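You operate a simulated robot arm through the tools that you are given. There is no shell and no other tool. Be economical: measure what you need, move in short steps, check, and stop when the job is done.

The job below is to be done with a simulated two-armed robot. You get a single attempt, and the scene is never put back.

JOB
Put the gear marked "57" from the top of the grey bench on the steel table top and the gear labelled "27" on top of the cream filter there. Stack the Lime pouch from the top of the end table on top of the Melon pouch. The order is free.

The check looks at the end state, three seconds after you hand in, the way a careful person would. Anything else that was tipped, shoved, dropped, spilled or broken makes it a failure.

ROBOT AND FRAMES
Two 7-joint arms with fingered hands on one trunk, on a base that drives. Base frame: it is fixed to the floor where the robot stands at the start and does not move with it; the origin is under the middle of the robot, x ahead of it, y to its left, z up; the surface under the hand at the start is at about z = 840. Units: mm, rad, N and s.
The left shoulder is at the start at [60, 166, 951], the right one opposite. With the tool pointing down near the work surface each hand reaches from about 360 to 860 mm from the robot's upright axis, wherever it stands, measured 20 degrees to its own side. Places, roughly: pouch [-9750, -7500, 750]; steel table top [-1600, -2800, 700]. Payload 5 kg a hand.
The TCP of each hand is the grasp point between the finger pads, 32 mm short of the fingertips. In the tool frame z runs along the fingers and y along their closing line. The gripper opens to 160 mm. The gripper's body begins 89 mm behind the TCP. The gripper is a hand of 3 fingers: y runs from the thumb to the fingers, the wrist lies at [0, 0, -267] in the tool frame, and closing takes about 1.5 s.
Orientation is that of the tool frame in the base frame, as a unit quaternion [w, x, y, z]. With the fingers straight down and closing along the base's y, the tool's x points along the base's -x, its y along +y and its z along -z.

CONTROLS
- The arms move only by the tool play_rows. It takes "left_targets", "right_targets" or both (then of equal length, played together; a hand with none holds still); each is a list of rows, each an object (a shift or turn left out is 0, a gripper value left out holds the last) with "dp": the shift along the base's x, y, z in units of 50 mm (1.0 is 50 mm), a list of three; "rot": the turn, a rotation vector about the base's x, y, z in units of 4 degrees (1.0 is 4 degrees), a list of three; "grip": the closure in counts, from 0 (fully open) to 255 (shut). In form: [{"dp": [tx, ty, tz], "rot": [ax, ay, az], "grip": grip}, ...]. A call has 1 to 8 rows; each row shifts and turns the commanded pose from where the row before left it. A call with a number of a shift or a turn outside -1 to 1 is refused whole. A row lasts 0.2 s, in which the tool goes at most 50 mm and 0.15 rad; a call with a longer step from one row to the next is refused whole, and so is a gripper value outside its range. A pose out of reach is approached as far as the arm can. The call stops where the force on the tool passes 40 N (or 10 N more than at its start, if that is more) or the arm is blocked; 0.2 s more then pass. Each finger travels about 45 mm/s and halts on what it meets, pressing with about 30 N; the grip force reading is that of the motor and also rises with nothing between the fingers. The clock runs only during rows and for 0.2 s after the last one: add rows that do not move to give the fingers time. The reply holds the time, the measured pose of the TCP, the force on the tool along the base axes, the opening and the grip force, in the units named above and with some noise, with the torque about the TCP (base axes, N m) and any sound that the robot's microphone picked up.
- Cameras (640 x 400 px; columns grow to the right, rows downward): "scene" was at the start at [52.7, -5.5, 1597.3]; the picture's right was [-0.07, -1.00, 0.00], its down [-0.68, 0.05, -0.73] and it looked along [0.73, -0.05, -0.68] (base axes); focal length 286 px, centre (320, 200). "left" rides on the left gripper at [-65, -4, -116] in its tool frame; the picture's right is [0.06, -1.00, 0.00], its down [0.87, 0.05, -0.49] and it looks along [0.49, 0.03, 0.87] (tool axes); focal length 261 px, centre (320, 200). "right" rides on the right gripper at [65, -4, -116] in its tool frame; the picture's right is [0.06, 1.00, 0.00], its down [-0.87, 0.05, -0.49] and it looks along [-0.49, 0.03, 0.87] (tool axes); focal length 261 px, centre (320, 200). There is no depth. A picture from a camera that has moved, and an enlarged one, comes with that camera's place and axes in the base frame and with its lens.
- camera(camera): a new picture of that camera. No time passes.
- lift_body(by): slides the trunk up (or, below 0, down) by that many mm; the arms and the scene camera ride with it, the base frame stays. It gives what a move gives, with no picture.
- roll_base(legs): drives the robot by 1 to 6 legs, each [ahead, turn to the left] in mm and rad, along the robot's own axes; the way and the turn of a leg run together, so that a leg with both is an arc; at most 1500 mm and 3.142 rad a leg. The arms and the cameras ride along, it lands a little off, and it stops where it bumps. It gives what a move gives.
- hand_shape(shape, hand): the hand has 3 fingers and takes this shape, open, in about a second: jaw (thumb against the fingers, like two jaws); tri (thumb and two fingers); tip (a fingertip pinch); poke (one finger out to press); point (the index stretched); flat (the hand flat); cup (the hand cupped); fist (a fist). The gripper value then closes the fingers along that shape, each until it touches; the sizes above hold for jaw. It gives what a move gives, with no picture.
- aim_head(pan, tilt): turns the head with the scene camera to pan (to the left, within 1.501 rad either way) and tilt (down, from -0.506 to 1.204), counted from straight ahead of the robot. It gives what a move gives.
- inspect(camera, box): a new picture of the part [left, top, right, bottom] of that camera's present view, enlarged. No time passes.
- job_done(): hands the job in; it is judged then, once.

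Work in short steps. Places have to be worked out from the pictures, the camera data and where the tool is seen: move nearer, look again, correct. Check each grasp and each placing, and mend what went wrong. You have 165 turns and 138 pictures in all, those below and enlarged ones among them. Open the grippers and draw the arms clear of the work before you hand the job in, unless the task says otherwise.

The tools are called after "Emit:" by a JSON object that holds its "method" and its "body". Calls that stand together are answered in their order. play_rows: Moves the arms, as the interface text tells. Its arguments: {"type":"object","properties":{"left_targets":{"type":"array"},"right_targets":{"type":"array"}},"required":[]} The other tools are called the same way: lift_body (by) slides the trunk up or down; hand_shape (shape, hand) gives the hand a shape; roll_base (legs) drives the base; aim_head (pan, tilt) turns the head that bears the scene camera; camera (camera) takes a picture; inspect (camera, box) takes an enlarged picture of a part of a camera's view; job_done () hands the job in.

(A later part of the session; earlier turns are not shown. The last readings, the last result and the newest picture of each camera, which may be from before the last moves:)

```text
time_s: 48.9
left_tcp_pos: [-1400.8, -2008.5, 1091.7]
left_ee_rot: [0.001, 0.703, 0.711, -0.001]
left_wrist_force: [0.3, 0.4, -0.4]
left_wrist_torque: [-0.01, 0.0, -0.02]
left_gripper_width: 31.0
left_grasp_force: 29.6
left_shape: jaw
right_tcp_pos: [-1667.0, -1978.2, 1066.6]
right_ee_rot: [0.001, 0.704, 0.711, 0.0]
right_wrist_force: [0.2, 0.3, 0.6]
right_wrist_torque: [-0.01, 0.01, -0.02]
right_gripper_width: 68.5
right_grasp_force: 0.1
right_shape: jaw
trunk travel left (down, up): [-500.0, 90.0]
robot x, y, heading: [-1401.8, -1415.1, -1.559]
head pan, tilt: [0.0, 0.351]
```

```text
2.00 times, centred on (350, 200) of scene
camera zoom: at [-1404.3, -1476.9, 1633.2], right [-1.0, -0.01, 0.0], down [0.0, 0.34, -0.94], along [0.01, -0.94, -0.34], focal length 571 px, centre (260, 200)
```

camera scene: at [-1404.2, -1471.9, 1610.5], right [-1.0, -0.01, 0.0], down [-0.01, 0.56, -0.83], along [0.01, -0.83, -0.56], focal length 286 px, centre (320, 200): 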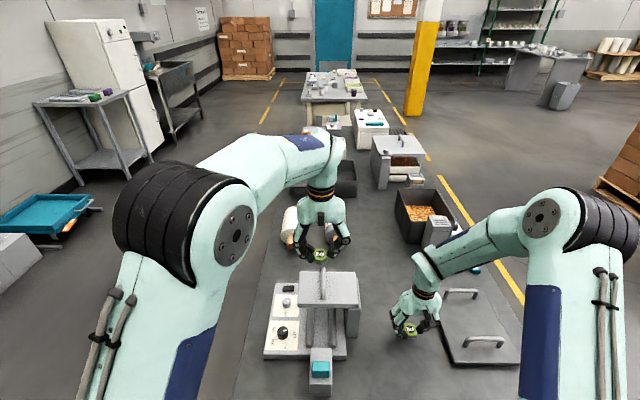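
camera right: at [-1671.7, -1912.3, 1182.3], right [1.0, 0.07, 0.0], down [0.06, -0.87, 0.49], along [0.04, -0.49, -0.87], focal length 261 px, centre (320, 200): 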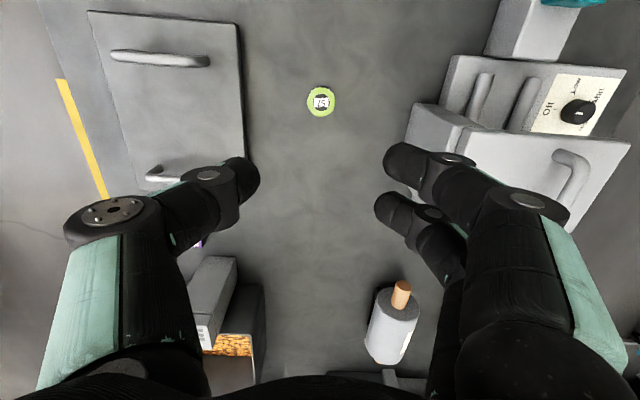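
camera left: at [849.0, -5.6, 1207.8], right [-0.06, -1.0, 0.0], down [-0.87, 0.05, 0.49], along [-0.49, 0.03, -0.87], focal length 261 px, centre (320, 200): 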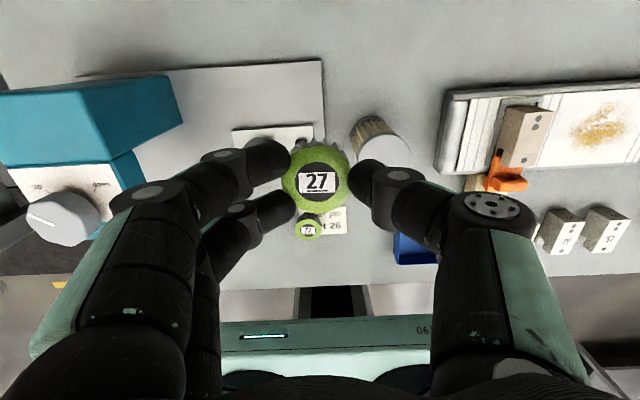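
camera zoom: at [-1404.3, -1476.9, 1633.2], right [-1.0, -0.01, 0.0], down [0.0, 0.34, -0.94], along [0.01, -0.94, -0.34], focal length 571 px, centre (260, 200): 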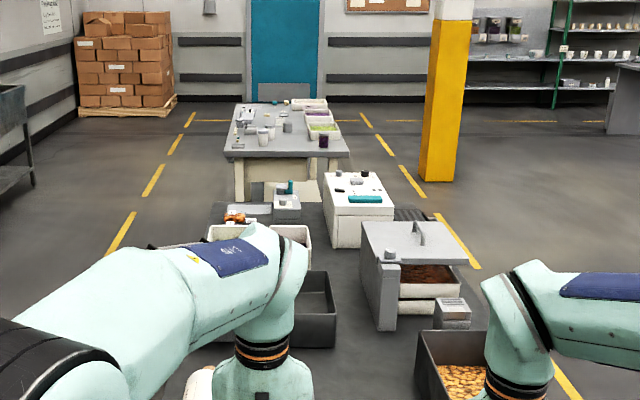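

No filter seen on this table so far; the far end is unclear. I back out and drive along the aisle side to see the whole table top.

Emit:
{"method": "roll_base", "body": {"legs": [[-500, 0], [0, 0.93], [994, 0], [0, -0.942], [1200, 0]]}}

Emit:
{"method": "aim_head", "body": {"pan": -1.35, "tilt": 0.55}}

Emit:
{"method": "camera", "body": {"camera": "scene"}}

```text
time_s: 52.8
left_tcp_pos: [-1300.0, -1504.9, 1090.0]
left_ee_rot: [-0.001, 0.638, 0.77, 0.001]
left_wrist_force: [1.4, 0.2, -0.7]
left_wrist_torque: [0.02, 0.08, 0.02]
left_gripper_width: 30.9
left_grasp_force: 30.2
left_shape: jaw
right_tcp_pos: [-1566.7, -1522.3, 1066.3]
right_ee_rot: [0.0, 0.638, 0.77, -0.002]
right_wrist_force: [1.0, -0.3, -0.6]
right_wrist_torque: [0.0, 0.09, -0.02]
right_gripper_width: 68.9
right_grasp_force: 0.2
right_shape: jaw
trunk travel left (down, up): [-500.0, 90.0]
robot x, y, heading: [-1408.9, -919.2, -1.402]
head pan, tilt: [0.0, 0.351]
stopped in leg 2: the robot was blocked; the commanded pose is now the measured one
```

```text
time_s: 54.3
left_tcp_pos: [-1301.2, -1503.0, 1090.8]
left_ee_rot: [-0.001, 0.638, 0.77, 0.001]
left_wrist_force: [0.2, 0.3, -1.2]
left_wrist_torque: [-0.03, 0.0, 0.04]
left_gripper_width: 31.2
left_grasp_force: 29.7
left_shape: jaw
right_tcp_pos: [-1571.2, -1521.3, 1066.4]
right_ee_rot: [0.001, 0.639, 0.769, -0.001]
right_wrist_force: [0.2, -0.5, 0.3]
right_wrist_torque: [0.0, 0.04, -0.02]
right_gripper_width: 68.6
right_grasp_force: 0.0
right_shape: jaw
trunk travel left (down, up): [-500.0, 90.0]
robot x, y, heading: [-1410.9, -918.1, -1.4]
head pan, tilt: [-1.349, 0.55]
```

```text
104 pictures are left
camera scene: at [-1497.9, -924.4, 1615.0], right [-0.38, 0.92, 0.0], down [0.48, 0.2, -0.85], along [-0.79, -0.33, -0.52], focal length 286 px, centre (320, 200)
```

scene: 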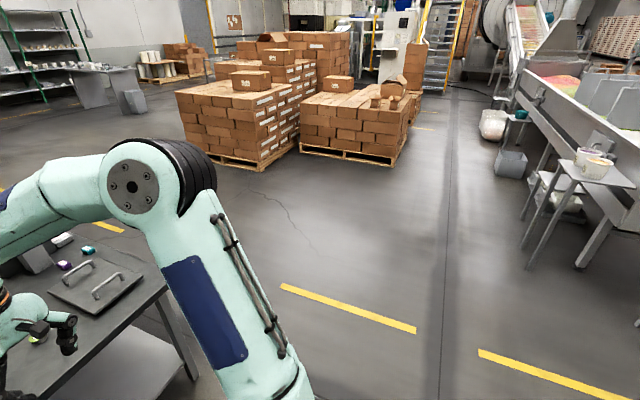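

Turning was blocked by something; look to the left side and down.

Emit:
{"method": "aim_head", "body": {"pan": 1.5, "tilt": 0.75}}

Emit:
{"method": "camera", "body": {"camera": "scene"}}

Emit:
{"method": "aim_head", "body": {"pan": -1.5, "tilt": 1.1}}

Emit:
{"method": "camera", "body": {"camera": "scene"}}

```text
time_s: 56.8
left_tcp_pos: [-1302.8, -1503.5, 1090.8]
left_ee_rot: [0.0, 0.638, 0.77, 0.001]
left_wrist_force: [0.5, -0.3, -1.7]
left_wrist_torque: [0.03, -0.04, -0.01]
left_gripper_width: 31.3
left_grasp_force: 30.3
left_shape: jaw
right_tcp_pos: [-1570.4, -1521.9, 1065.9]
right_ee_rot: [0.001, 0.639, 0.769, -0.001]
right_wrist_force: [-0.7, -0.6, -0.1]
right_wrist_torque: [0.02, -0.01, -0.04]
right_gripper_width: 68.9
right_grasp_force: 0.1
right_shape: jaw
trunk travel left (down, up): [-500.0, 90.0]
robot x, y, heading: [-1410.2, -916.2, -1.402]
head pan, tilt: [1.499, 0.75]
```

```text
103 pictures are left
camera scene: at [-1332.5, -882.1, 1597.6], right [0.1, -1.0, 0.0], down [-0.68, -0.07, -0.73], along [0.73, 0.07, -0.68], focal length 286 px, centre (320, 200)
```

scene: 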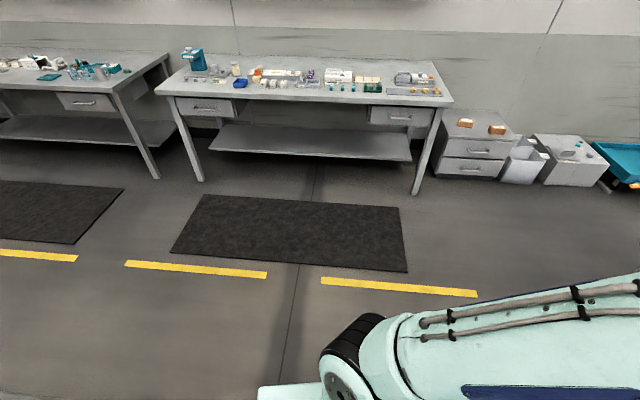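

```text
time_s: 59.4
left_tcp_pos: [-1302.8, -1504.1, 1090.9]
left_ee_rot: [-0.001, 0.638, 0.77, 0.0]
left_wrist_force: [-0.2, -0.8, -1.3]
left_wrist_torque: [0.02, 0.03, 0.02]
left_gripper_width: 30.9
left_grasp_force: 29.9
left_shape: jaw
right_tcp_pos: [-1570.1, -1521.4, 1066.2]
right_ee_rot: [0.001, 0.638, 0.77, -0.001]
right_wrist_force: [-0.1, -0.6, -0.1]
right_wrist_torque: [0.0, -0.01, 0.02]
right_gripper_width: 68.8
right_grasp_force: 0.1
right_shape: jaw
trunk travel left (down, up): [-500.0, 90.0]
robot x, y, heading: [-1413.4, -914.9, -1.402]
head pan, tilt: [-1.499, 1.1]
```

```text
102 pictures are left
camera scene: at [-1476.3, -905.2, 1571.8], right [-0.24, 0.97, 0.0], down [0.87, 0.21, -0.45], along [-0.44, -0.11, -0.89], focal length 286 px, centre (320, 200)
```

scene: 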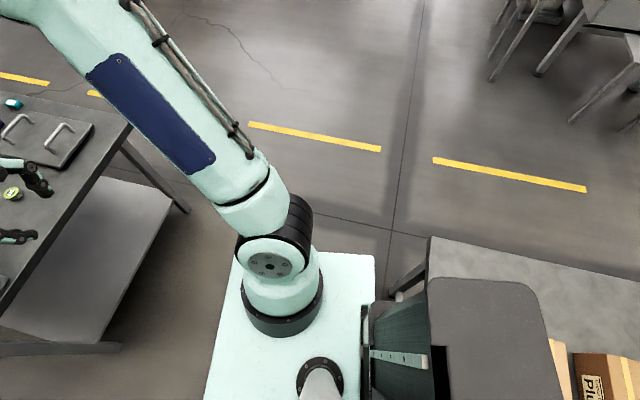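

A table stands right behind me. I go forward 180 mm, then turn and drive to the aisle.

Emit:
{"method": "roll_base", "body": {"legs": [[180, 0], [0, 0.92], [800, 0], [0, -1.09], [1200, 0]]}}

Emit:
{"method": "aim_head", "body": {"pan": -1.35, "tilt": 0.55}}

Emit:
{"method": "camera", "body": {"camera": "scene"}}

```text
time_s: 75.7
left_tcp_pos: [-648.3, -3250.6, 1091.6]
left_ee_rot: [0.0, 0.696, 0.718, 0.001]
left_wrist_force: [0.1, 0.4, -0.5]
left_wrist_torque: [0.02, -0.01, 0.01]
left_gripper_width: 30.9
left_grasp_force: 29.7
left_shape: jaw
right_tcp_pos: [-913.9, -3226.0, 1066.0]
right_ee_rot: [0.001, 0.697, 0.717, -0.002]
right_wrist_force: [0.3, -0.6, -0.9]
right_wrist_torque: [0.0, 0.04, -0.02]
right_gripper_width: 68.8
right_grasp_force: 0.1
right_shape: jaw
trunk travel left (down, up): [-500.0, 90.0]
robot x, y, heading: [-663.0, -2654.5, -1.559]
head pan, tilt: [-1.499, 1.1]
```

```text
time_s: 76.6
left_tcp_pos: [-647.0, -3250.3, 1089.8]
left_ee_rot: [0.001, 0.696, 0.718, 0.0]
left_wrist_force: [-0.1, 0.9, -0.8]
left_wrist_torque: [-0.03, -0.01, 0.03]
left_gripper_width: 31.1
left_grasp_force: 29.6
left_shape: jaw
right_tcp_pos: [-914.4, -3226.1, 1066.3]
right_ee_rot: [0.001, 0.697, 0.717, -0.001]
right_wrist_force: [0.6, 0.7, -0.9]
right_wrist_torque: [0.02, -0.03, -0.03]
right_gripper_width: 68.7
right_grasp_force: 0.0
right_shape: jaw
trunk travel left (down, up): [-500.0, 90.0]
robot x, y, heading: [-663.9, -2654.5, -1.557]
head pan, tilt: [-1.349, 0.55]
```

```text
101 pictures are left
camera scene: at [-750.9, -2647.2, 1614.9], right [-0.23, 0.97, 0.0], down [0.51, 0.12, -0.85], along [-0.83, -0.2, -0.52], focal length 286 px, centre (320, 200)
```

scene: 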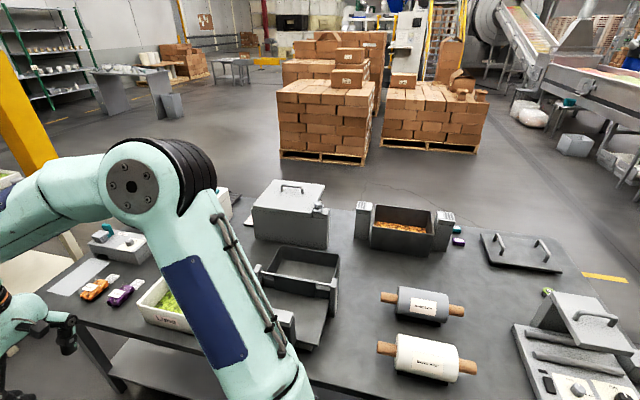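

One more look at the arm-hidden part of the table.

Emit:
{"method": "aim_head", "body": {"pan": -0.85, "tilt": 0.5}}

Emit:
{"method": "camera", "body": {"camera": "scene"}}

```text
time_s: 77.6
left_tcp_pos: [-648.1, -3249.8, 1091.2]
left_ee_rot: [-0.001, 0.696, 0.718, 0.001]
left_wrist_force: [0.8, 0.0, -1.0]
left_wrist_torque: [-0.02, -0.01, 0.01]
left_gripper_width: 30.9
left_grasp_force: 30.4
left_shape: jaw
right_tcp_pos: [-914.7, -3226.7, 1067.6]
right_ee_rot: [0.001, 0.697, 0.717, -0.001]
right_wrist_force: [0.9, -0.2, -0.3]
right_wrist_torque: [-0.05, -0.02, 0.0]
right_gripper_width: 68.7
right_grasp_force: 0.1
right_shape: jaw
trunk travel left (down, up): [-500.0, 90.0]
robot x, y, heading: [-661.6, -2657.0, -1.559]
head pan, tilt: [-0.85, 0.499]
```

```text
100 pictures are left
camera scene: at [-731.2, -2687.2, 1619.5], right [-0.67, 0.74, 0.0], down [0.36, 0.32, -0.88], along [-0.65, -0.59, -0.48], focal length 286 px, centre (320, 200)
```

scene: 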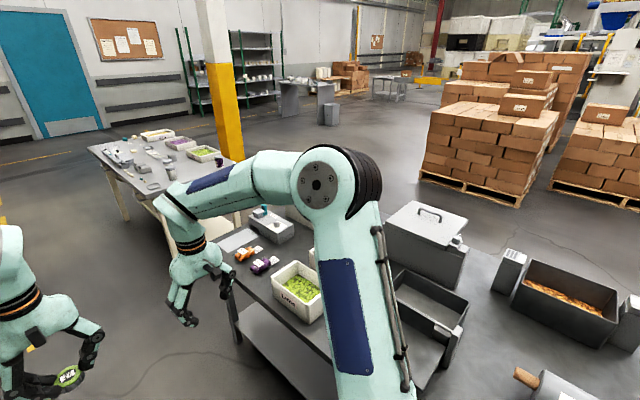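

No filter on the steel table, so the filter meant is the one on the grey bench. Drive back there.

Emit:
{"method": "roll_base", "body": {"legs": [[-1300, 0], [-1277, 0], [0, 1.557], [650, 0]]}}

Emit:
{"method": "aim_head", "body": {"pan": 0, "tilt": 0.754}}

Emit:
{"method": "camera", "body": {"camera": "scene"}}

```text
time_s: 97.2
left_tcp_pos: [542.5, -97.5, 1089.2]
left_ee_rot: [0.0, 0.002, 1.0, 0.0]
left_wrist_force: [0.7, -1.1, -2.0]
left_wrist_torque: [0.02, -0.01, -0.01]
left_gripper_width: 31.0
left_grasp_force: 30.1
left_shape: jaw
right_tcp_pos: [509.5, -363.8, 1066.2]
right_ee_rot: [0.002, 0.002, 1.0, 0.001]
right_wrist_force: [0.3, 0.4, -0.4]
right_wrist_torque: [0.01, 0.01, 0.01]
right_gripper_width: 68.6
right_grasp_force: 0.0
right_shape: jaw
trunk travel left (down, up): [-500.0, 90.0]
robot x, y, heading: [-50.5, -93.8, -0.02]
head pan, tilt: [-0.85, 0.499]
```

```text
time_s: 98.4
left_tcp_pos: [542.7, -97.4, 1090.0]
left_ee_rot: [-0.001, 0.002, 1.0, 0.0]
left_wrist_force: [-0.1, -0.4, -0.3]
left_wrist_torque: [0.0, -0.01, 0.0]
left_gripper_width: 30.8
left_grasp_force: 30.2
left_shape: jaw
right_tcp_pos: [509.6, -364.3, 1066.7]
right_ee_rot: [0.001, 0.003, 1.0, 0.0]
right_wrist_force: [0.7, -0.8, 0.1]
right_wrist_torque: [0.01, 0.01, -0.02]
right_gripper_width: 68.6
right_grasp_force: 0.2
right_shape: jaw
trunk travel left (down, up): [-500.0, 90.0]
robot x, y, heading: [-49.8, -92.0, -0.02]
head pan, tilt: [0.0, 0.754]
```

```text
99 pictures are left
camera scene: at [2.5, -93.7, 1597.3], right [-0.02, -1.0, 0.0], down [-0.68, 0.01, -0.73], along [0.73, -0.02, -0.68], focal length 286 px, centre (320, 200)
```

scene: 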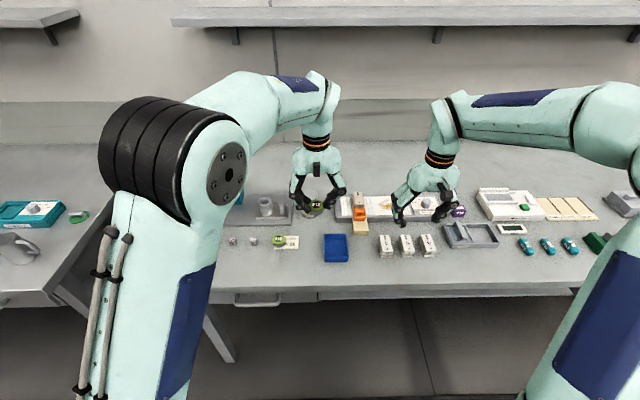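

Roll 130 mm ahead and look with both hand cameras for the filter.

Emit:
{"method": "roll_base", "body": {"legs": [[140, 0]]}}

Emit:
{"method": "camera", "body": {"camera": "left"}}

Emit:
{"method": "camera", "body": {"camera": "right"}}

```text
time_s: 99.7
left_tcp_pos: [684.3, -101.6, 1089.3]
left_ee_rot: [-0.002, 0.002, 1.0, 0.001]
left_wrist_force: [1.5, 0.0, -1.2]
left_wrist_torque: [0.02, 0.06, -0.01]
left_gripper_width: 30.6
left_grasp_force: 29.6
left_shape: jaw
right_tcp_pos: [651.3, -367.3, 1065.2]
right_ee_rot: [0.001, 0.002, 1.0, 0.0]
right_wrist_force: [1.7, 0.1, 0.9]
right_wrist_torque: [-0.01, 0.01, 0.01]
right_gripper_width: 68.7
right_grasp_force: 0.0
right_shape: jaw
trunk travel left (down, up): [-500.0, 90.0]
robot x, y, heading: [93.0, -96.5, -0.021]
head pan, tilt: [0.0, 0.754]
```

```text
98 pictures are left
camera left: at [750.4, -104.9, 1205.5], right [-0.07, -1.0, 0.0], down [-0.87, 0.06, 0.49], along [-0.49, 0.03, -0.87], focal length 261 px, centre (320, 200)
```

left: 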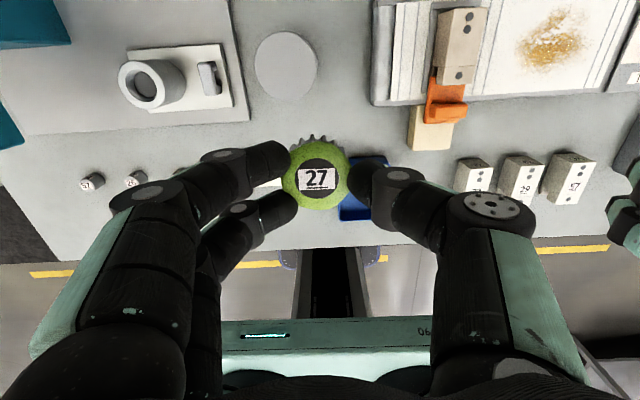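

```text
97 pictures are left
camera right: at [586.1, -370.7, 1181.4], right [-0.06, 1.0, 0.0], down [0.87, 0.05, 0.49], along [0.49, 0.03, -0.87], focal length 261 px, centre (320, 200)
```

right: 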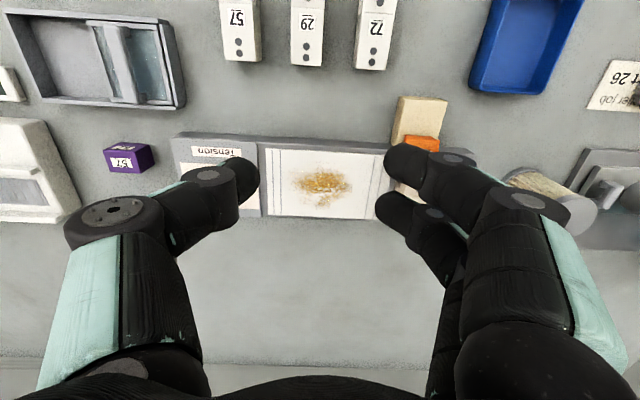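

Filter top centre is at about (743,-73), z about 934. Move the gear over it and lower to TCP 1010.

Emit:
{"method": "play_rows", "body": {"left_targets": [{"dp": [0.6, 0.3, 0]}, {"dp": [0.58, 0.28, 0]}, {"dp": [0, 0, -0.8]}, {"dp": [0, 0, -0.8]}, {}]}}

Emit:
{"method": "camera", "body": {"camera": "left"}}

Emit:
{"method": "inspect", "body": {"camera": "scene", "box": [240, 120, 400, 260]}}

Emit:
{"method": "camera", "body": {"camera": "right"}}

```text
time_s: 100.9
left_tcp_pos: [744.5, -70.0, 1008.7]
left_ee_rot: [0.001, 0.002, 1.0, -0.001]
left_wrist_force: [0.4, 1.0, -2.0]
left_wrist_torque: [0.01, 0.01, 0.0]
left_gripper_width: 30.5
left_grasp_force: 29.8
left_shape: jaw
right_tcp_pos: [649.2, -365.5, 1067.2]
right_ee_rot: [0.002, 0.003, 1.0, 0.001]
right_wrist_force: [0.2, -0.5, -0.3]
right_wrist_torque: [0.0, -0.02, -0.03]
right_gripper_width: 69.0
right_grasp_force: 0.2
right_shape: jaw
trunk travel left (down, up): [-500.0, 90.0]
robot x, y, heading: [87.2, -93.6, -0.017]
head pan, tilt: [0.0, 0.754]
```

```text
96 pictures are left
camera left: at [808.3, -74.6, 1125.8], right [-0.07, -1.0, 0.0], down [-0.87, 0.06, 0.49], along [-0.49, 0.03, -0.87], focal length 261 px, centre (320, 200)
```

left: 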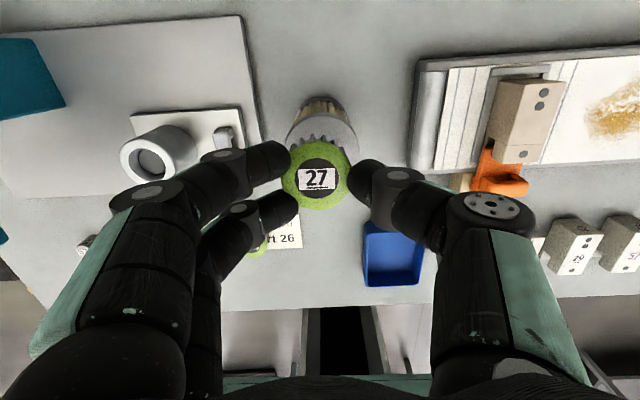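

```text
2.86 times, centred on (320, 190) of scene
camera zoom: at [142.6, -96.6, 1597.3], right [-0.02, -1.0, 0.0], down [-0.68, 0.01, -0.73], along [0.73, -0.02, -0.68], focal length 816 px, centre (320, 229)
```

zoom: 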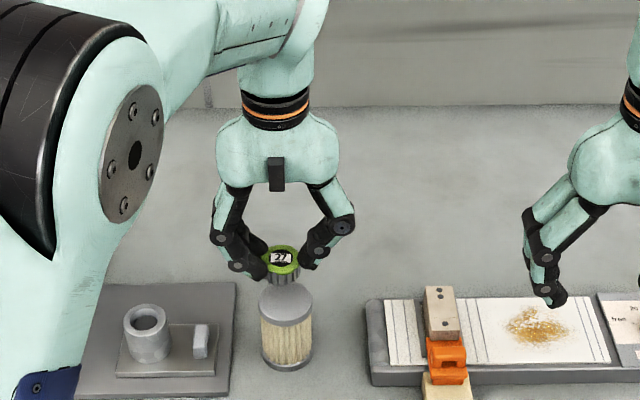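

```text
94 pictures are left
camera right: at [584.6, -370.7, 1182.2], right [-0.06, 1.0, 0.0], down [0.87, 0.05, 0.49], along [0.49, 0.03, -0.87], focal length 261 px, centre (320, 200)
```

right: 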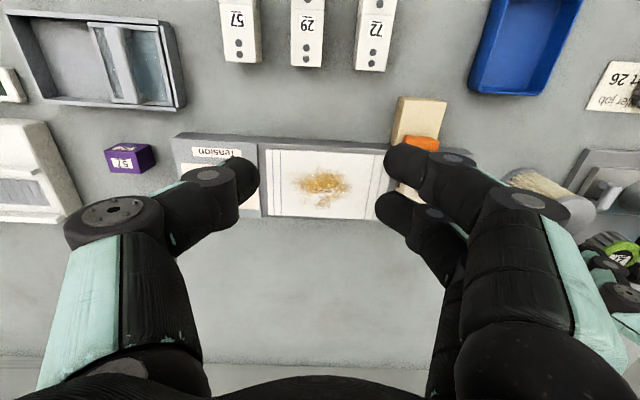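

I measure the offset more exactly with a zoom.

Emit:
{"method": "inspect", "body": {"camera": "left", "box": [260, 80, 380, 230]}}

Emit:
{"method": "inspect", "body": {"camera": "scene", "box": [285, 195, 335, 255]}}

```text
2.67 times, centred on (320, 155) of left
camera zoom: at [808.3, -74.6, 1125.8], right [-0.07, -1.0, 0.0], down [-0.87, 0.06, 0.49], along [-0.49, 0.03, -0.87], focal length 695 px, centre (320, 320)
```

zoom: 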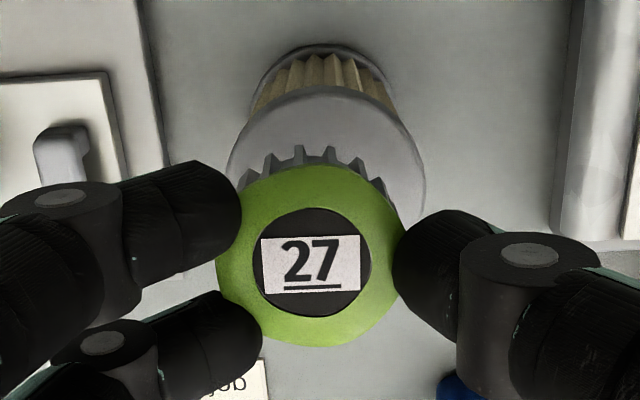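

```text
6.67 times, centred on (310, 225) of scene
camera zoom: at [142.6, -96.6, 1597.3], right [-0.02, -1.0, 0.0], down [-0.68, 0.01, -0.73], along [0.73, -0.02, -0.68], focal length 1904 px, centre (387, 33)
```

zoom: 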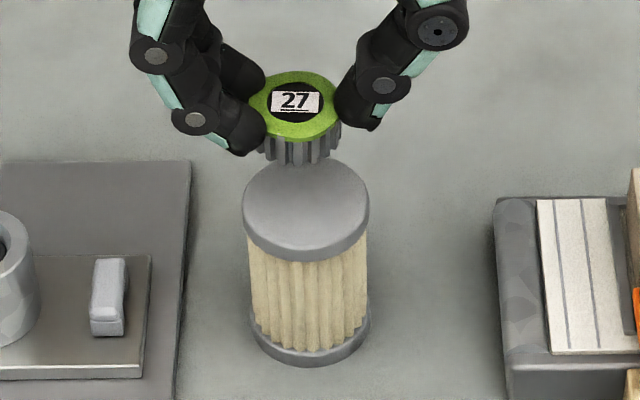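

Gear must shift about (-6,-3.5). Then descend slowly; contact is expected at TCP about 971.

Emit:
{"method": "play_rows", "body": {"left_targets": [{"dp": [-0.12, -0.07, -0.2]}, {"dp": [0, 0, -0.2]}, {"dp": [0, 0, -0.1]}, {}]}}

Emit:
{"method": "inspect", "body": {"camera": "scene", "box": [285, 195, 335, 255]}}

Emit:
{"method": "inspect", "body": {"camera": "left", "box": [260, 80, 380, 230]}}

```text
time_s: 101.9
left_tcp_pos: [737.6, -74.1, 985.1]
left_ee_rot: [-0.002, 0.002, 1.0, 0.0]
left_wrist_force: [0.0, -0.4, -1.0]
left_wrist_torque: [0.01, 0.04, -0.01]
left_gripper_width: 30.6
left_grasp_force: 30.5
left_shape: jaw
right_tcp_pos: [649.3, -366.0, 1067.4]
right_ee_rot: [0.002, 0.003, 1.0, 0.0]
right_wrist_force: [0.1, 0.1, 0.4]
right_wrist_torque: [0.0, 0.03, -0.01]
right_gripper_width: 68.6
right_grasp_force: 0.0
right_shape: jaw
trunk travel left (down, up): [-500.0, 90.0]
robot x, y, heading: [89.3, -93.7, -0.018]
head pan, tilt: [0.0, 0.754]
```

```text
6.67 times, centred on (310, 225) of scene
camera zoom: at [142.9, -96.5, 1597.3], right [-0.02, -1.0, 0.0], down [-0.68, 0.01, -0.73], along [0.73, -0.02, -0.68], focal length 1904 px, centre (387, 33)
```

zoom: 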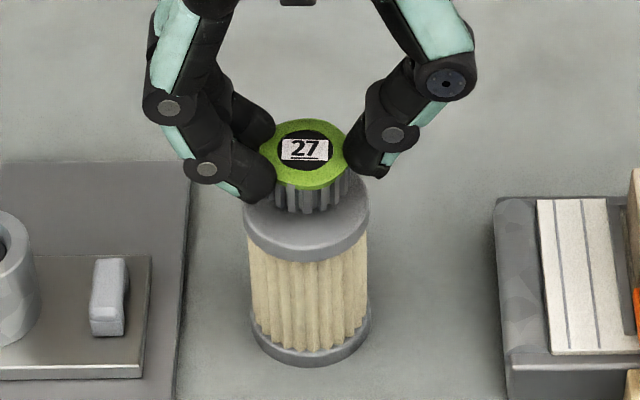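

```text
2.67 times, centred on (320, 155) of left
camera zoom: at [802.3, -78.2, 1101.0], right [-0.07, -1.0, 0.0], down [-0.87, 0.06, 0.49], along [-0.49, 0.03, -0.87], focal length 695 px, centre (320, 320)
```

zoom: 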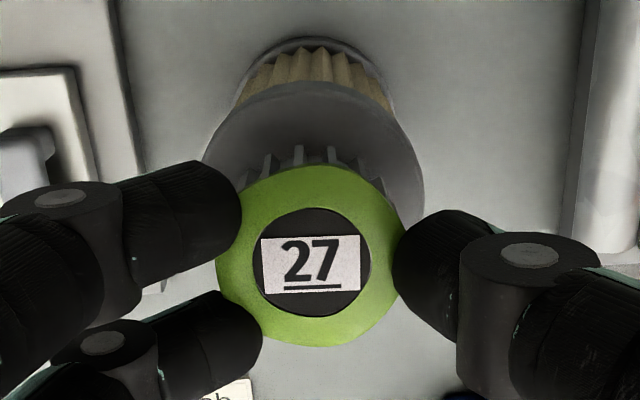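

Aligned. Lower in 3 mm steps.

Emit:
{"method": "play_rows", "body": {"left_targets": [{"dp": [0, 0, -0.06]}, {"dp": [0, 0, -0.06]}, {"dp": [0, 0, -0.05]}, {"dp": [0, 0, -0.05]}, {}]}}

Emit:
{"method": "inspect", "body": {"camera": "scene", "box": [285, 195, 335, 255]}}

```text
time_s: 103.1
left_tcp_pos: [738.0, -74.8, 974.5]
left_ee_rot: [-0.001, 0.002, 1.0, 0.0]
left_wrist_force: [0.0, -0.5, -2.0]
left_wrist_torque: [0.03, 0.0, 0.04]
left_gripper_width: 30.7
left_grasp_force: 30.0
left_shape: jaw
right_tcp_pos: [651.2, -366.5, 1066.9]
right_ee_rot: [0.002, 0.003, 1.0, 0.0]
right_wrist_force: [0.8, 0.9, 0.2]
right_wrist_torque: [0.0, -0.01, -0.02]
right_gripper_width: 68.8
right_grasp_force: 0.0
right_shape: jaw
trunk travel left (down, up): [-500.0, 90.0]
robot x, y, heading: [93.3, -98.3, -0.024]
head pan, tilt: [0.0, 0.754]
```

```text
6.67 times, centred on (310, 225) of scene
camera zoom: at [142.8, -96.5, 1597.3], right [-0.02, -1.0, 0.0], down [-0.68, 0.01, -0.73], along [0.73, -0.02, -0.68], focal length 1904 px, centre (387, 33)
```

zoom: 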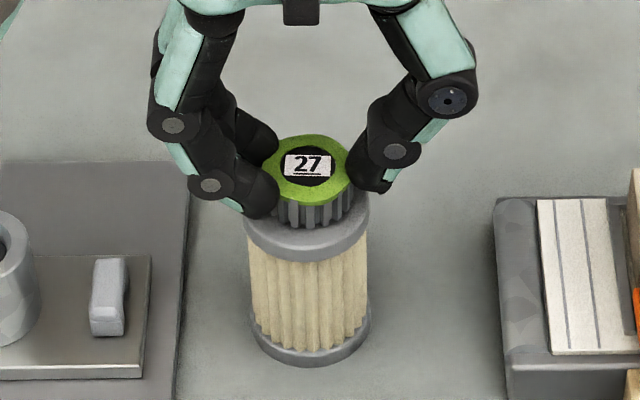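

Nearly there; continue in 2 mm steps.

Emit:
{"method": "play_rows", "body": {"left_targets": [{"dp": [0, 0, -0.04]}, {"dp": [0, 0, -0.04]}, {}]}}

Emit:
{"method": "inspect", "body": {"camera": "scene", "box": [285, 195, 335, 255]}}

```text
time_s: 103.9
left_tcp_pos: [736.3, -75.0, 972.1]
left_ee_rot: [0.0, 0.002, 1.0, 0.0]
left_wrist_force: [-0.2, 0.1, 4.7]
left_wrist_torque: [-0.13, -0.05, 0.0]
left_gripper_width: 31.1
left_grasp_force: 30.0
left_shape: jaw
right_tcp_pos: [649.1, -365.1, 1065.4]
right_ee_rot: [0.002, 0.003, 1.0, 0.0]
right_wrist_force: [-0.5, -0.2, 0.4]
right_wrist_torque: [-0.03, -0.04, 0.02]
right_gripper_width: 68.9
right_grasp_force: 0.0
right_shape: jaw
trunk travel left (down, up): [-500.0, 90.0]
robot x, y, heading: [90.5, -95.3, -0.023]
head pan, tilt: [0.0, 0.754]
```

```text
6.67 times, centred on (310, 225) of scene
camera zoom: at [142.3, -96.5, 1597.4], right [-0.02, -1.0, 0.0], down [-0.68, 0.01, -0.73], along [0.73, -0.02, -0.68], focal length 1904 px, centre (387, 33)
```

zoom: 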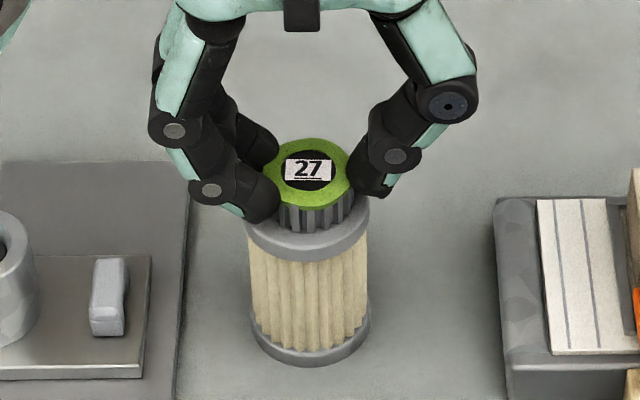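

Contact at 5 N. Open the fingers gradually to about 70 mm.

Emit:
{"method": "play_rows", "body": {"left_targets": [{"grip": 200}, {}, {"grip": 145}, {}, {}, {}]}}

Emit:
{"method": "inspect", "body": {"camera": "scene", "box": [285, 195, 335, 255]}}

```text
time_s: 105.3
left_tcp_pos: [737.3, -74.8, 970.8]
left_ee_rot: [-0.001, 0.002, 1.0, -0.001]
left_wrist_force: [-0.7, 0.7, 0.5]
left_wrist_torque: [-0.04, -0.03, 0.0]
left_gripper_width: 68.3
left_grasp_force: 0.0
left_shape: jaw
right_tcp_pos: [650.1, -366.4, 1065.9]
right_ee_rot: [0.002, 0.002, 1.0, 0.0]
right_wrist_force: [-0.5, 0.2, 0.6]
right_wrist_torque: [0.0, -0.01, 0.02]
right_gripper_width: 68.7
right_grasp_force: 0.0
right_shape: jaw
trunk travel left (down, up): [-500.0, 90.0]
robot x, y, heading: [89.5, -100.7, -0.021]
head pan, tilt: [0.0, 0.754]
```

```text
6.67 times, centred on (310, 225) of scene
camera zoom: at [142.8, -96.5, 1597.3], right [-0.02, -1.0, 0.0], down [-0.68, 0.01, -0.73], along [0.73, -0.02, -0.68], focal length 1904 px, centre (387, 33)
```

zoom: 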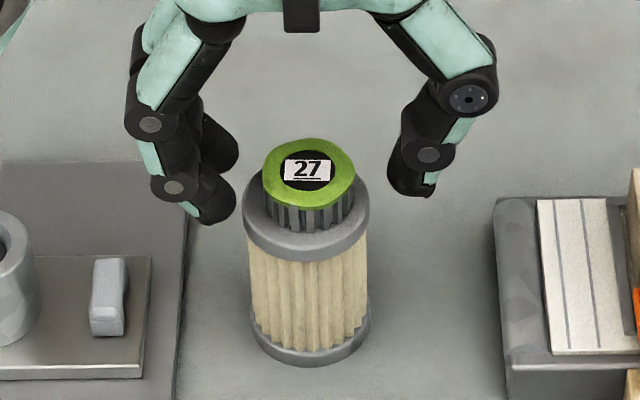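

Gear 27 sits centred on the filter. Raise the left hand straight up, then tuck both arms.

Emit:
{"method": "play_rows", "body": {"left_targets": [{"dp": [0, 0, 0.5]}, {"dp": [0, 0, 0.8]}, {"dp": [0, 0, 0.9]}, {"dp": [0, 0, 0.9]}, {"dp": [-0.9, 0.2, 0]}, {"dp": [-0.9, 0.2, 0]}, {"dp": [-0.9, 0.3, 0]}]}}

Emit:
{"method": "roll_base", "body": {"legs": [[-750, 0]]}}

Emit:
{"method": "camera", "body": {"camera": "scene"}}

```text
time_s: 106.9
left_tcp_pos: [599.5, -39.5, 1126.0]
left_ee_rot: [0.0, 0.001, 1.0, 0.0]
left_wrist_force: [-0.9, -0.3, 1.5]
left_wrist_torque: [-0.02, -0.02, 0.0]
left_gripper_width: 68.2
left_grasp_force: 0.1
left_shape: jaw
right_tcp_pos: [649.6, -365.8, 1068.4]
right_ee_rot: [0.003, 0.002, 1.0, 0.0]
right_wrist_force: [-0.8, 1.0, -0.1]
right_wrist_torque: [0.0, 0.0, 0.03]
right_gripper_width: 68.7
right_grasp_force: 0.0
right_shape: jaw
trunk travel left (down, up): [-500.0, 90.0]
robot x, y, heading: [88.1, -92.0, -0.024]
head pan, tilt: [0.0, 0.754]
```

```text
time_s: 111.0
left_tcp_pos: [-148.0, -22.9, 1126.3]
left_ee_rot: [0.0, -0.001, 1.0, 0.0]
left_wrist_force: [0.9, -0.2, 0.1]
left_wrist_torque: [0.0, -0.02, 0.0]
left_gripper_width: 68.1
left_grasp_force: 0.1
left_shape: jaw
right_tcp_pos: [-98.0, -349.4, 1067.1]
right_ee_rot: [0.002, 0.0, 1.0, 0.0]
right_wrist_force: [-0.4, -0.8, -0.1]
right_wrist_torque: [0.02, -0.05, -0.02]
right_gripper_width: 68.9
right_grasp_force: 0.1
right_shape: jaw
trunk travel left (down, up): [-500.0, 90.0]
robot x, y, heading: [-662.7, -82.8, -0.017]
head pan, tilt: [0.0, 0.754]
```

```text
86 pictures are left
camera scene: at [-607.4, -82.3, 1597.3], right [-0.02, -1.0, 0.0], down [-0.68, 0.01, -0.73], along [0.73, -0.01, -0.68], focal length 286 px, centre (320, 200)
```

scene: 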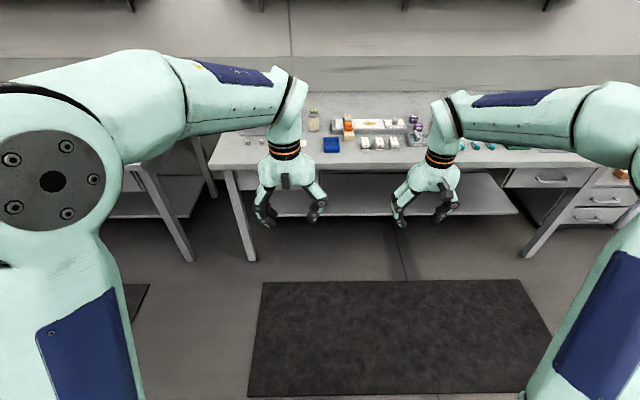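

Now travel towards the pouches. First into the gap between the steel table and the table behind, facing -x, and look.

Emit:
{"method": "roll_base", "body": {"legs": [[0, -1.837], [1218, 0], [0, -1.288]]}}

Emit:
{"method": "aim_head", "body": {"pan": 0.25, "tilt": 0.2}}

Emit:
{"method": "camera", "body": {"camera": "scene"}}

```text
time_s: 125.0
left_tcp_pos: [-1498.3, -1321.7, 1125.5]
left_ee_rot: [0.001, 1.0, 0.014, 0.002]
left_wrist_force: [0.1, 0.4, 1.2]
left_wrist_torque: [-0.02, -0.03, -0.01]
left_gripper_width: 68.3
left_grasp_force: 0.0
left_shape: jaw
right_tcp_pos: [-1555.7, -998.3, 1066.4]
right_ee_rot: [0.0, 1.0, 0.014, -0.001]
right_wrist_force: [-0.6, 0.4, 0.3]
right_wrist_torque: [-0.02, -0.01, 0.01]
right_gripper_width: 68.9
right_grasp_force: 0.1
right_shape: jaw
trunk travel left (down, up): [-500.0, 90.0]
robot x, y, heading: [-985.5, -1253.3, -3.13]
head pan, tilt: [0.0, 0.754]
```

```text
time_s: 126.0
left_tcp_pos: [-1497.1, -1322.3, 1125.9]
left_ee_rot: [0.0, 1.0, 0.014, 0.001]
left_wrist_force: [0.2, -0.3, 0.7]
left_wrist_torque: [0.02, 0.02, -0.01]
left_gripper_width: 68.5
left_grasp_force: 0.0
left_shape: jaw
right_tcp_pos: [-1555.1, -998.5, 1067.0]
right_ee_rot: [0.0, 1.0, 0.013, -0.002]
right_wrist_force: [0.5, -0.1, 0.0]
right_wrist_torque: [0.0, 0.01, -0.02]
right_gripper_width: 68.7
right_grasp_force: 0.0
right_shape: jaw
trunk travel left (down, up): [-500.0, 90.0]
robot x, y, heading: [-986.9, -1249.5, -3.133]
head pan, tilt: [0.25, 0.201]
```

```text
85 pictures are left
camera scene: at [-1047.9, -1274.0, 1647.2], right [-0.26, 0.97, 0.0], down [0.19, 0.05, -0.98], along [-0.95, -0.25, -0.2], focal length 286 px, centre (320, 200)
```

scene: 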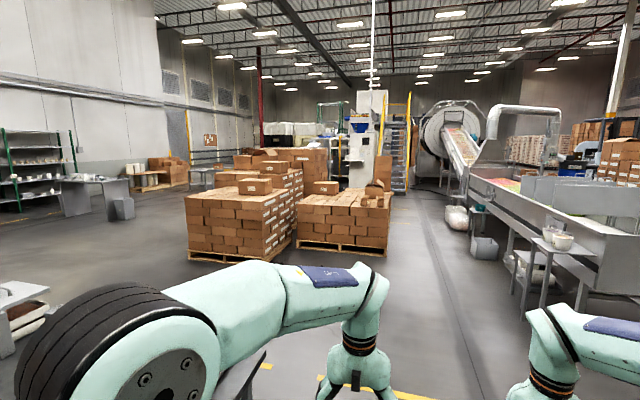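

The goal lies at about (210,169) in this picture; zoom there.

Emit:
{"method": "inspect", "body": {"camera": "scene", "box": [40, 120, 270, 260]}}

```text
2.78 times, centred on (155, 190) of scene
camera zoom: at [-1047.9, -1274.0, 1647.2], right [-0.26, 0.97, 0.0], down [0.19, 0.05, -0.98], along [-0.95, -0.25, -0.2], focal length 794 px, centre (779, 228)
```

zoom: 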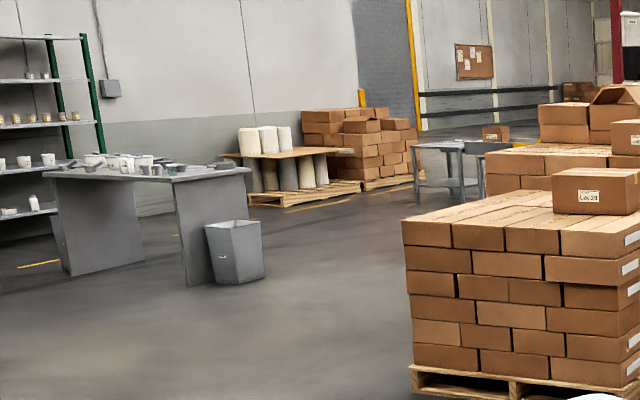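

The end table is visible near (-9000,-7300) behind the pallets. I go around: first to (-2700,-1250), then (-3300,-4600).

Emit:
{"method": "roll_base", "body": {"legs": [[1500, 0], [214, 0], [0, 1.385], [1500, 0], [1500, 0], [400, 0]]}}

Emit:
{"method": "aim_head", "body": {"pan": -0.9, "tilt": 0.2}}

Emit:
{"method": "camera", "body": {"camera": "scene"}}

```text
time_s: 154.4
left_tcp_pos: [-3213.9, -5180.5, 1125.6]
left_ee_rot: [-0.001, 0.752, 0.659, 0.0]
left_wrist_force: [1.0, -1.0, -0.3]
left_wrist_torque: [0.03, 0.0, -0.02]
left_gripper_width: 68.0
left_grasp_force: 0.1
left_shape: jaw
right_tcp_pos: [-3542.3, -5187.1, 1065.4]
right_ee_rot: [0.003, 0.753, 0.658, -0.001]
right_wrist_force: [-0.2, 0.3, -0.3]
right_wrist_torque: [0.0, 0.03, -0.02]
right_gripper_width: 68.8
right_grasp_force: 0.0
right_shape: jaw
trunk travel left (down, up): [-500.0, 90.0]
robot x, y, heading: [-3204.4, -4664.2, -1.72]
head pan, tilt: [0.25, 0.201]
```

```text
time_s: 155.8
left_tcp_pos: [-3212.4, -5178.9, 1126.6]
left_ee_rot: [0.0, 0.752, 0.659, 0.001]
left_wrist_force: [-0.1, 0.7, 0.3]
left_wrist_torque: [-0.02, 0.03, 0.08]
left_gripper_width: 68.7
left_grasp_force: 0.1
left_shape: jaw
right_tcp_pos: [-3542.8, -5185.5, 1066.5]
right_ee_rot: [0.001, 0.753, 0.658, -0.001]
right_wrist_force: [-0.1, -0.5, 0.0]
right_wrist_torque: [-0.01, 0.03, -0.02]
right_gripper_width: 68.9
right_grasp_force: 0.0
right_shape: jaw
trunk travel left (down, up): [-500.0, 90.0]
robot x, y, heading: [-3202.0, -4664.5, -1.72]
head pan, tilt: [-0.901, 0.201]
```

```text
83 pictures are left
camera scene: at [-3279.8, -4680.5, 1647.2], right [-0.5, 0.87, 0.0], down [0.17, 0.1, -0.98], along [-0.85, -0.49, -0.2], focal length 286 px, centre (320, 200)
```

scene: 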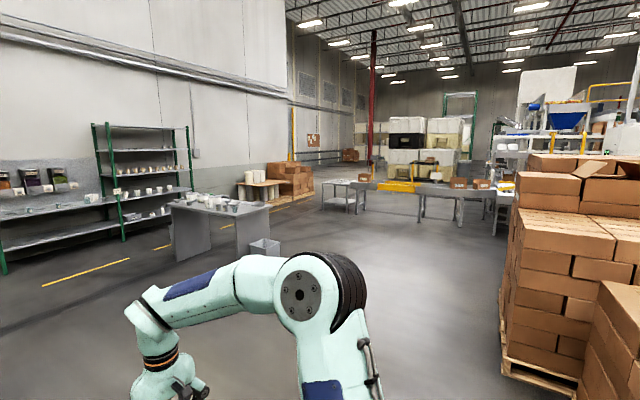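

Emit:
{"method": "inspect", "body": {"camera": "scene", "box": [290, 130, 520, 270]}}

```text
2.78 times, centred on (405, 200) of scene
camera zoom: at [-3279.8, -4680.5, 1647.2], right [-0.5, 0.87, 0.0], down [0.17, 0.1, -0.98], along [-0.85, -0.49, -0.2], focal length 794 px, centre (84, 200)
```

zoom: 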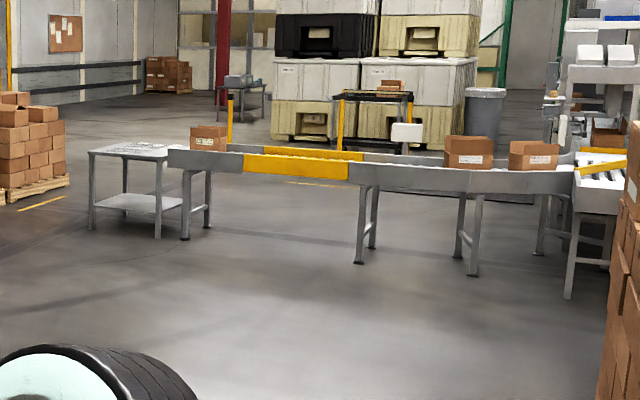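

The end table stands at the end of the conveyor, near edge x about -9200, y about -8000 to -7370. Drive to a waypoint at (-6800,-6400).

Emit:
{"method": "roll_base", "body": {"legs": [[0, -0.972], [1500, 0], [1500, 0], [995, 0]]}}

Emit:
{"method": "aim_head", "body": {"pan": 0.2, "tilt": 0.35}}

Emit:
{"method": "camera", "body": {"camera": "scene"}}

```text
time_s: 177.5
left_tcp_pos: [-7193.3, -6715.8, 1126.3]
left_ee_rot: [0.0, 0.972, 0.237, 0.001]
left_wrist_force: [0.4, 0.2, -1.0]
left_wrist_torque: [-0.01, 0.01, 0.03]
left_gripper_width: 68.3
left_grasp_force: 0.1
left_shape: jaw
right_tcp_pos: [-7386.9, -6448.8, 1066.4]
right_ee_rot: [0.001, 0.972, 0.236, -0.002]
right_wrist_force: [-0.1, 0.1, 0.3]
right_wrist_torque: [-0.02, 0.0, 0.0]
right_gripper_width: 68.9
right_grasp_force: 0.1
right_shape: jaw
trunk travel left (down, up): [-500.0, 90.0]
robot x, y, heading: [-6765.0, -6428.2, -2.684]
head pan, tilt: [-0.901, 0.201]
```

```text
time_s: 178.8
left_tcp_pos: [-7193.3, -6716.7, 1125.8]
left_ee_rot: [0.0, 0.972, 0.235, 0.001]
left_wrist_force: [0.4, 0.0, -0.9]
left_wrist_torque: [0.01, -0.01, 0.03]
left_gripper_width: 68.6
left_grasp_force: 0.1
left_shape: jaw
right_tcp_pos: [-7387.4, -6450.2, 1067.0]
right_ee_rot: [0.001, 0.972, 0.235, -0.002]
right_wrist_force: [0.2, -0.1, 0.5]
right_wrist_torque: [0.02, 0.0, 0.03]
right_gripper_width: 68.7
right_grasp_force: 0.0
right_shape: jaw
trunk travel left (down, up): [-500.0, 90.0]
robot x, y, heading: [-6763.2, -6428.8, -2.684]
head pan, tilt: [0.201, 0.351]
```

```text
81 pictures are left
camera scene: at [-6811.5, -6474.0, 1633.2], right [-0.61, 0.79, 0.0], down [0.27, 0.21, -0.94], along [-0.74, -0.58, -0.34], focal length 286 px, centre (320, 200)
```

scene: 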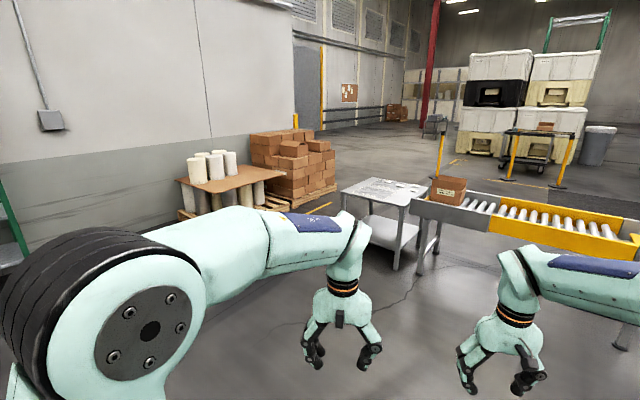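

Emit:
{"method": "inspect", "body": {"camera": "scene", "box": [300, 160, 500, 285]}}

```text
3.20 times, centred on (400, 222) of scene
camera zoom: at [-6811.5, -6474.0, 1633.2], right [-0.61, 0.79, 0.0], down [0.27, 0.21, -0.94], along [-0.74, -0.58, -0.34], focal length 914 px, centre (64, 128)
```

zoom: 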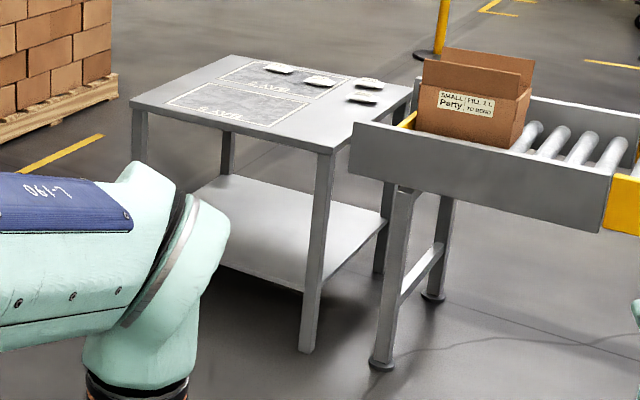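

The pouches lie near the table's far edge (x about -9640..-9806, y -7830..-7450), so I'll go around to the far side via the left. Drive to (-8700,-8750) and check.

Emit:
{"method": "roll_base", "body": {"legs": [[0, 0.153], [1500, 0], [192, 0], [0, 0.573], [1458, 0], [0, -1.184]]}}

Emit:
{"method": "aim_head", "body": {"pan": -0.25, "tilt": 0.45}}

Emit:
{"method": "camera", "body": {"camera": "scene"}}

```text
time_s: 199.6
left_tcp_pos: [-9240.7, -8786.7, 1126.9]
left_ee_rot: [-0.001, 1.0, -0.01, 0.0]
left_wrist_force: [0.2, 0.8, 0.6]
left_wrist_torque: [-0.04, -0.01, 0.04]
left_gripper_width: 68.4
left_grasp_force: 0.1
left_shape: jaw
right_tcp_pos: [-9283.1, -8459.9, 1065.9]
right_ee_rot: [0.0, 1.0, -0.011, -0.003]
right_wrist_force: [0.1, 0.4, -0.9]
right_wrist_torque: [-0.03, 0.02, -0.01]
right_gripper_width: 68.8
right_grasp_force: 0.1
right_shape: jaw
trunk travel left (down, up): [-500.0, 90.0]
robot x, y, heading: [-8729.6, -8741.9, 3.101]
head pan, tilt: [0.201, 0.351]
```

```text
time_s: 200.5
left_tcp_pos: [-9241.2, -8787.7, 1126.1]
left_ee_rot: [0.0, 1.0, -0.011, 0.001]
left_wrist_force: [-0.2, 0.4, -0.2]
left_wrist_torque: [-0.02, 0.0, 0.0]
left_gripper_width: 68.4
left_grasp_force: 0.0
left_shape: jaw
right_tcp_pos: [-9282.9, -8459.8, 1066.4]
right_ee_rot: [0.0, 1.0, -0.012, -0.002]
right_wrist_force: [-0.3, -0.5, -0.2]
right_wrist_torque: [0.0, -0.01, -0.02]
right_gripper_width: 68.8
right_grasp_force: 0.0
right_shape: jaw
trunk travel left (down, up): [-500.0, 90.0]
robot x, y, heading: [-8728.7, -8741.1, 3.104]
head pan, tilt: [-0.25, 0.45]
```

```text
79 pictures are left
camera scene: at [-8785.8, -8714.2, 1624.0], right [0.28, 0.96, 0.0], down [0.42, -0.12, -0.9], along [-0.86, 0.25, -0.44], focal length 286 px, centre (320, 200)
```

scene: 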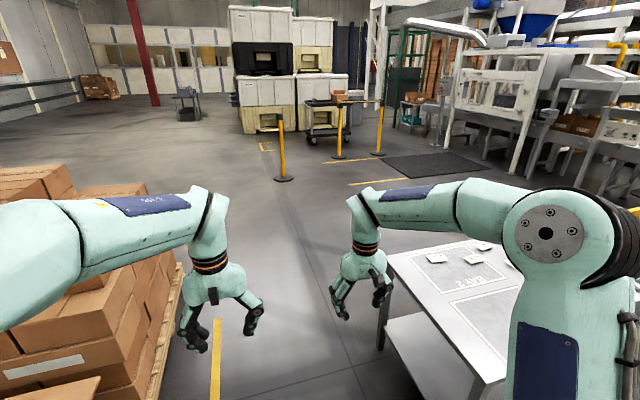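

Lane is clear. Drive past the table, then up its far side and turn to face it.

Emit:
{"method": "roll_base", "body": {"legs": [[1500, 0], [200, 0], [0, -1.533], [1030, 0], [0, -1.571]]}}

Emit:
{"method": "aim_head", "body": {"pan": 0, "tilt": 0.85}}

Emit:
{"method": "camera", "body": {"camera": "scene"}}

```text
time_s: 221.8
left_tcp_pos: [-9921.4, -7581.6, 1127.2]
left_ee_rot: [-0.001, -0.022, 1.0, -0.001]
left_wrist_force: [0.0, -0.3, 0.1]
left_wrist_torque: [0.01, 0.0, 0.0]
left_gripper_width: 68.5
left_grasp_force: 0.2
left_shape: jaw
right_tcp_pos: [-9858.8, -7904.7, 1065.5]
right_ee_rot: [0.001, -0.021, 1.0, 0.0]
right_wrist_force: [0.0, -0.5, 0.2]
right_wrist_torque: [0.0, 0.01, -0.01]
right_gripper_width: 68.9
right_grasp_force: 0.1
right_shape: jaw
trunk travel left (down, up): [-500.0, 90.0]
robot x, y, heading: [-10426.5, -7662.9, 0.028]
head pan, tilt: [-0.25, 0.45]
```

```text
time_s: 222.7
left_tcp_pos: [-9921.1, -7583.1, 1126.4]
left_ee_rot: [-0.001, -0.022, 1.0, 0.0]
left_wrist_force: [-0.6, -0.7, 0.0]
left_wrist_torque: [0.0, -0.02, 0.01]
left_gripper_width: 68.5
left_grasp_force: 0.0
left_shape: jaw
right_tcp_pos: [-9856.6, -7905.2, 1066.6]
right_ee_rot: [0.001, -0.021, 1.0, 0.0]
right_wrist_force: [0.7, 0.7, -0.9]
right_wrist_torque: [-0.03, -0.05, -0.02]
right_gripper_width: 68.7
right_grasp_force: 0.0
right_shape: jaw
trunk travel left (down, up): [-500.0, 90.0]
robot x, y, heading: [-10430.0, -7661.3, 0.026]
head pan, tilt: [0.0, 0.85]
```

```text
78 pictures are left
camera scene: at [-10381.5, -7659.6, 1589.6], right [0.03, -1.0, 0.0], down [-0.75, -0.02, -0.66], along [0.66, 0.02, -0.75], focal length 286 px, centre (320, 200)
```

scene: 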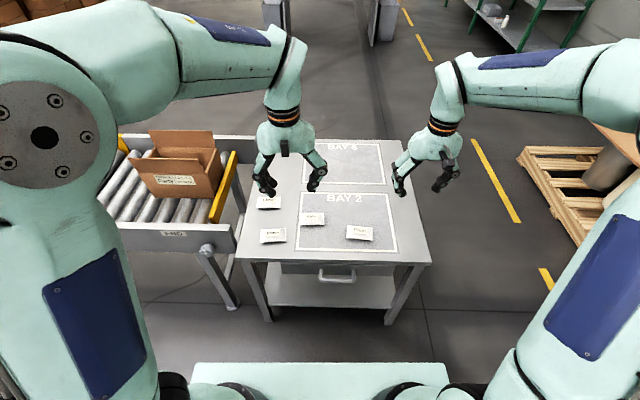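

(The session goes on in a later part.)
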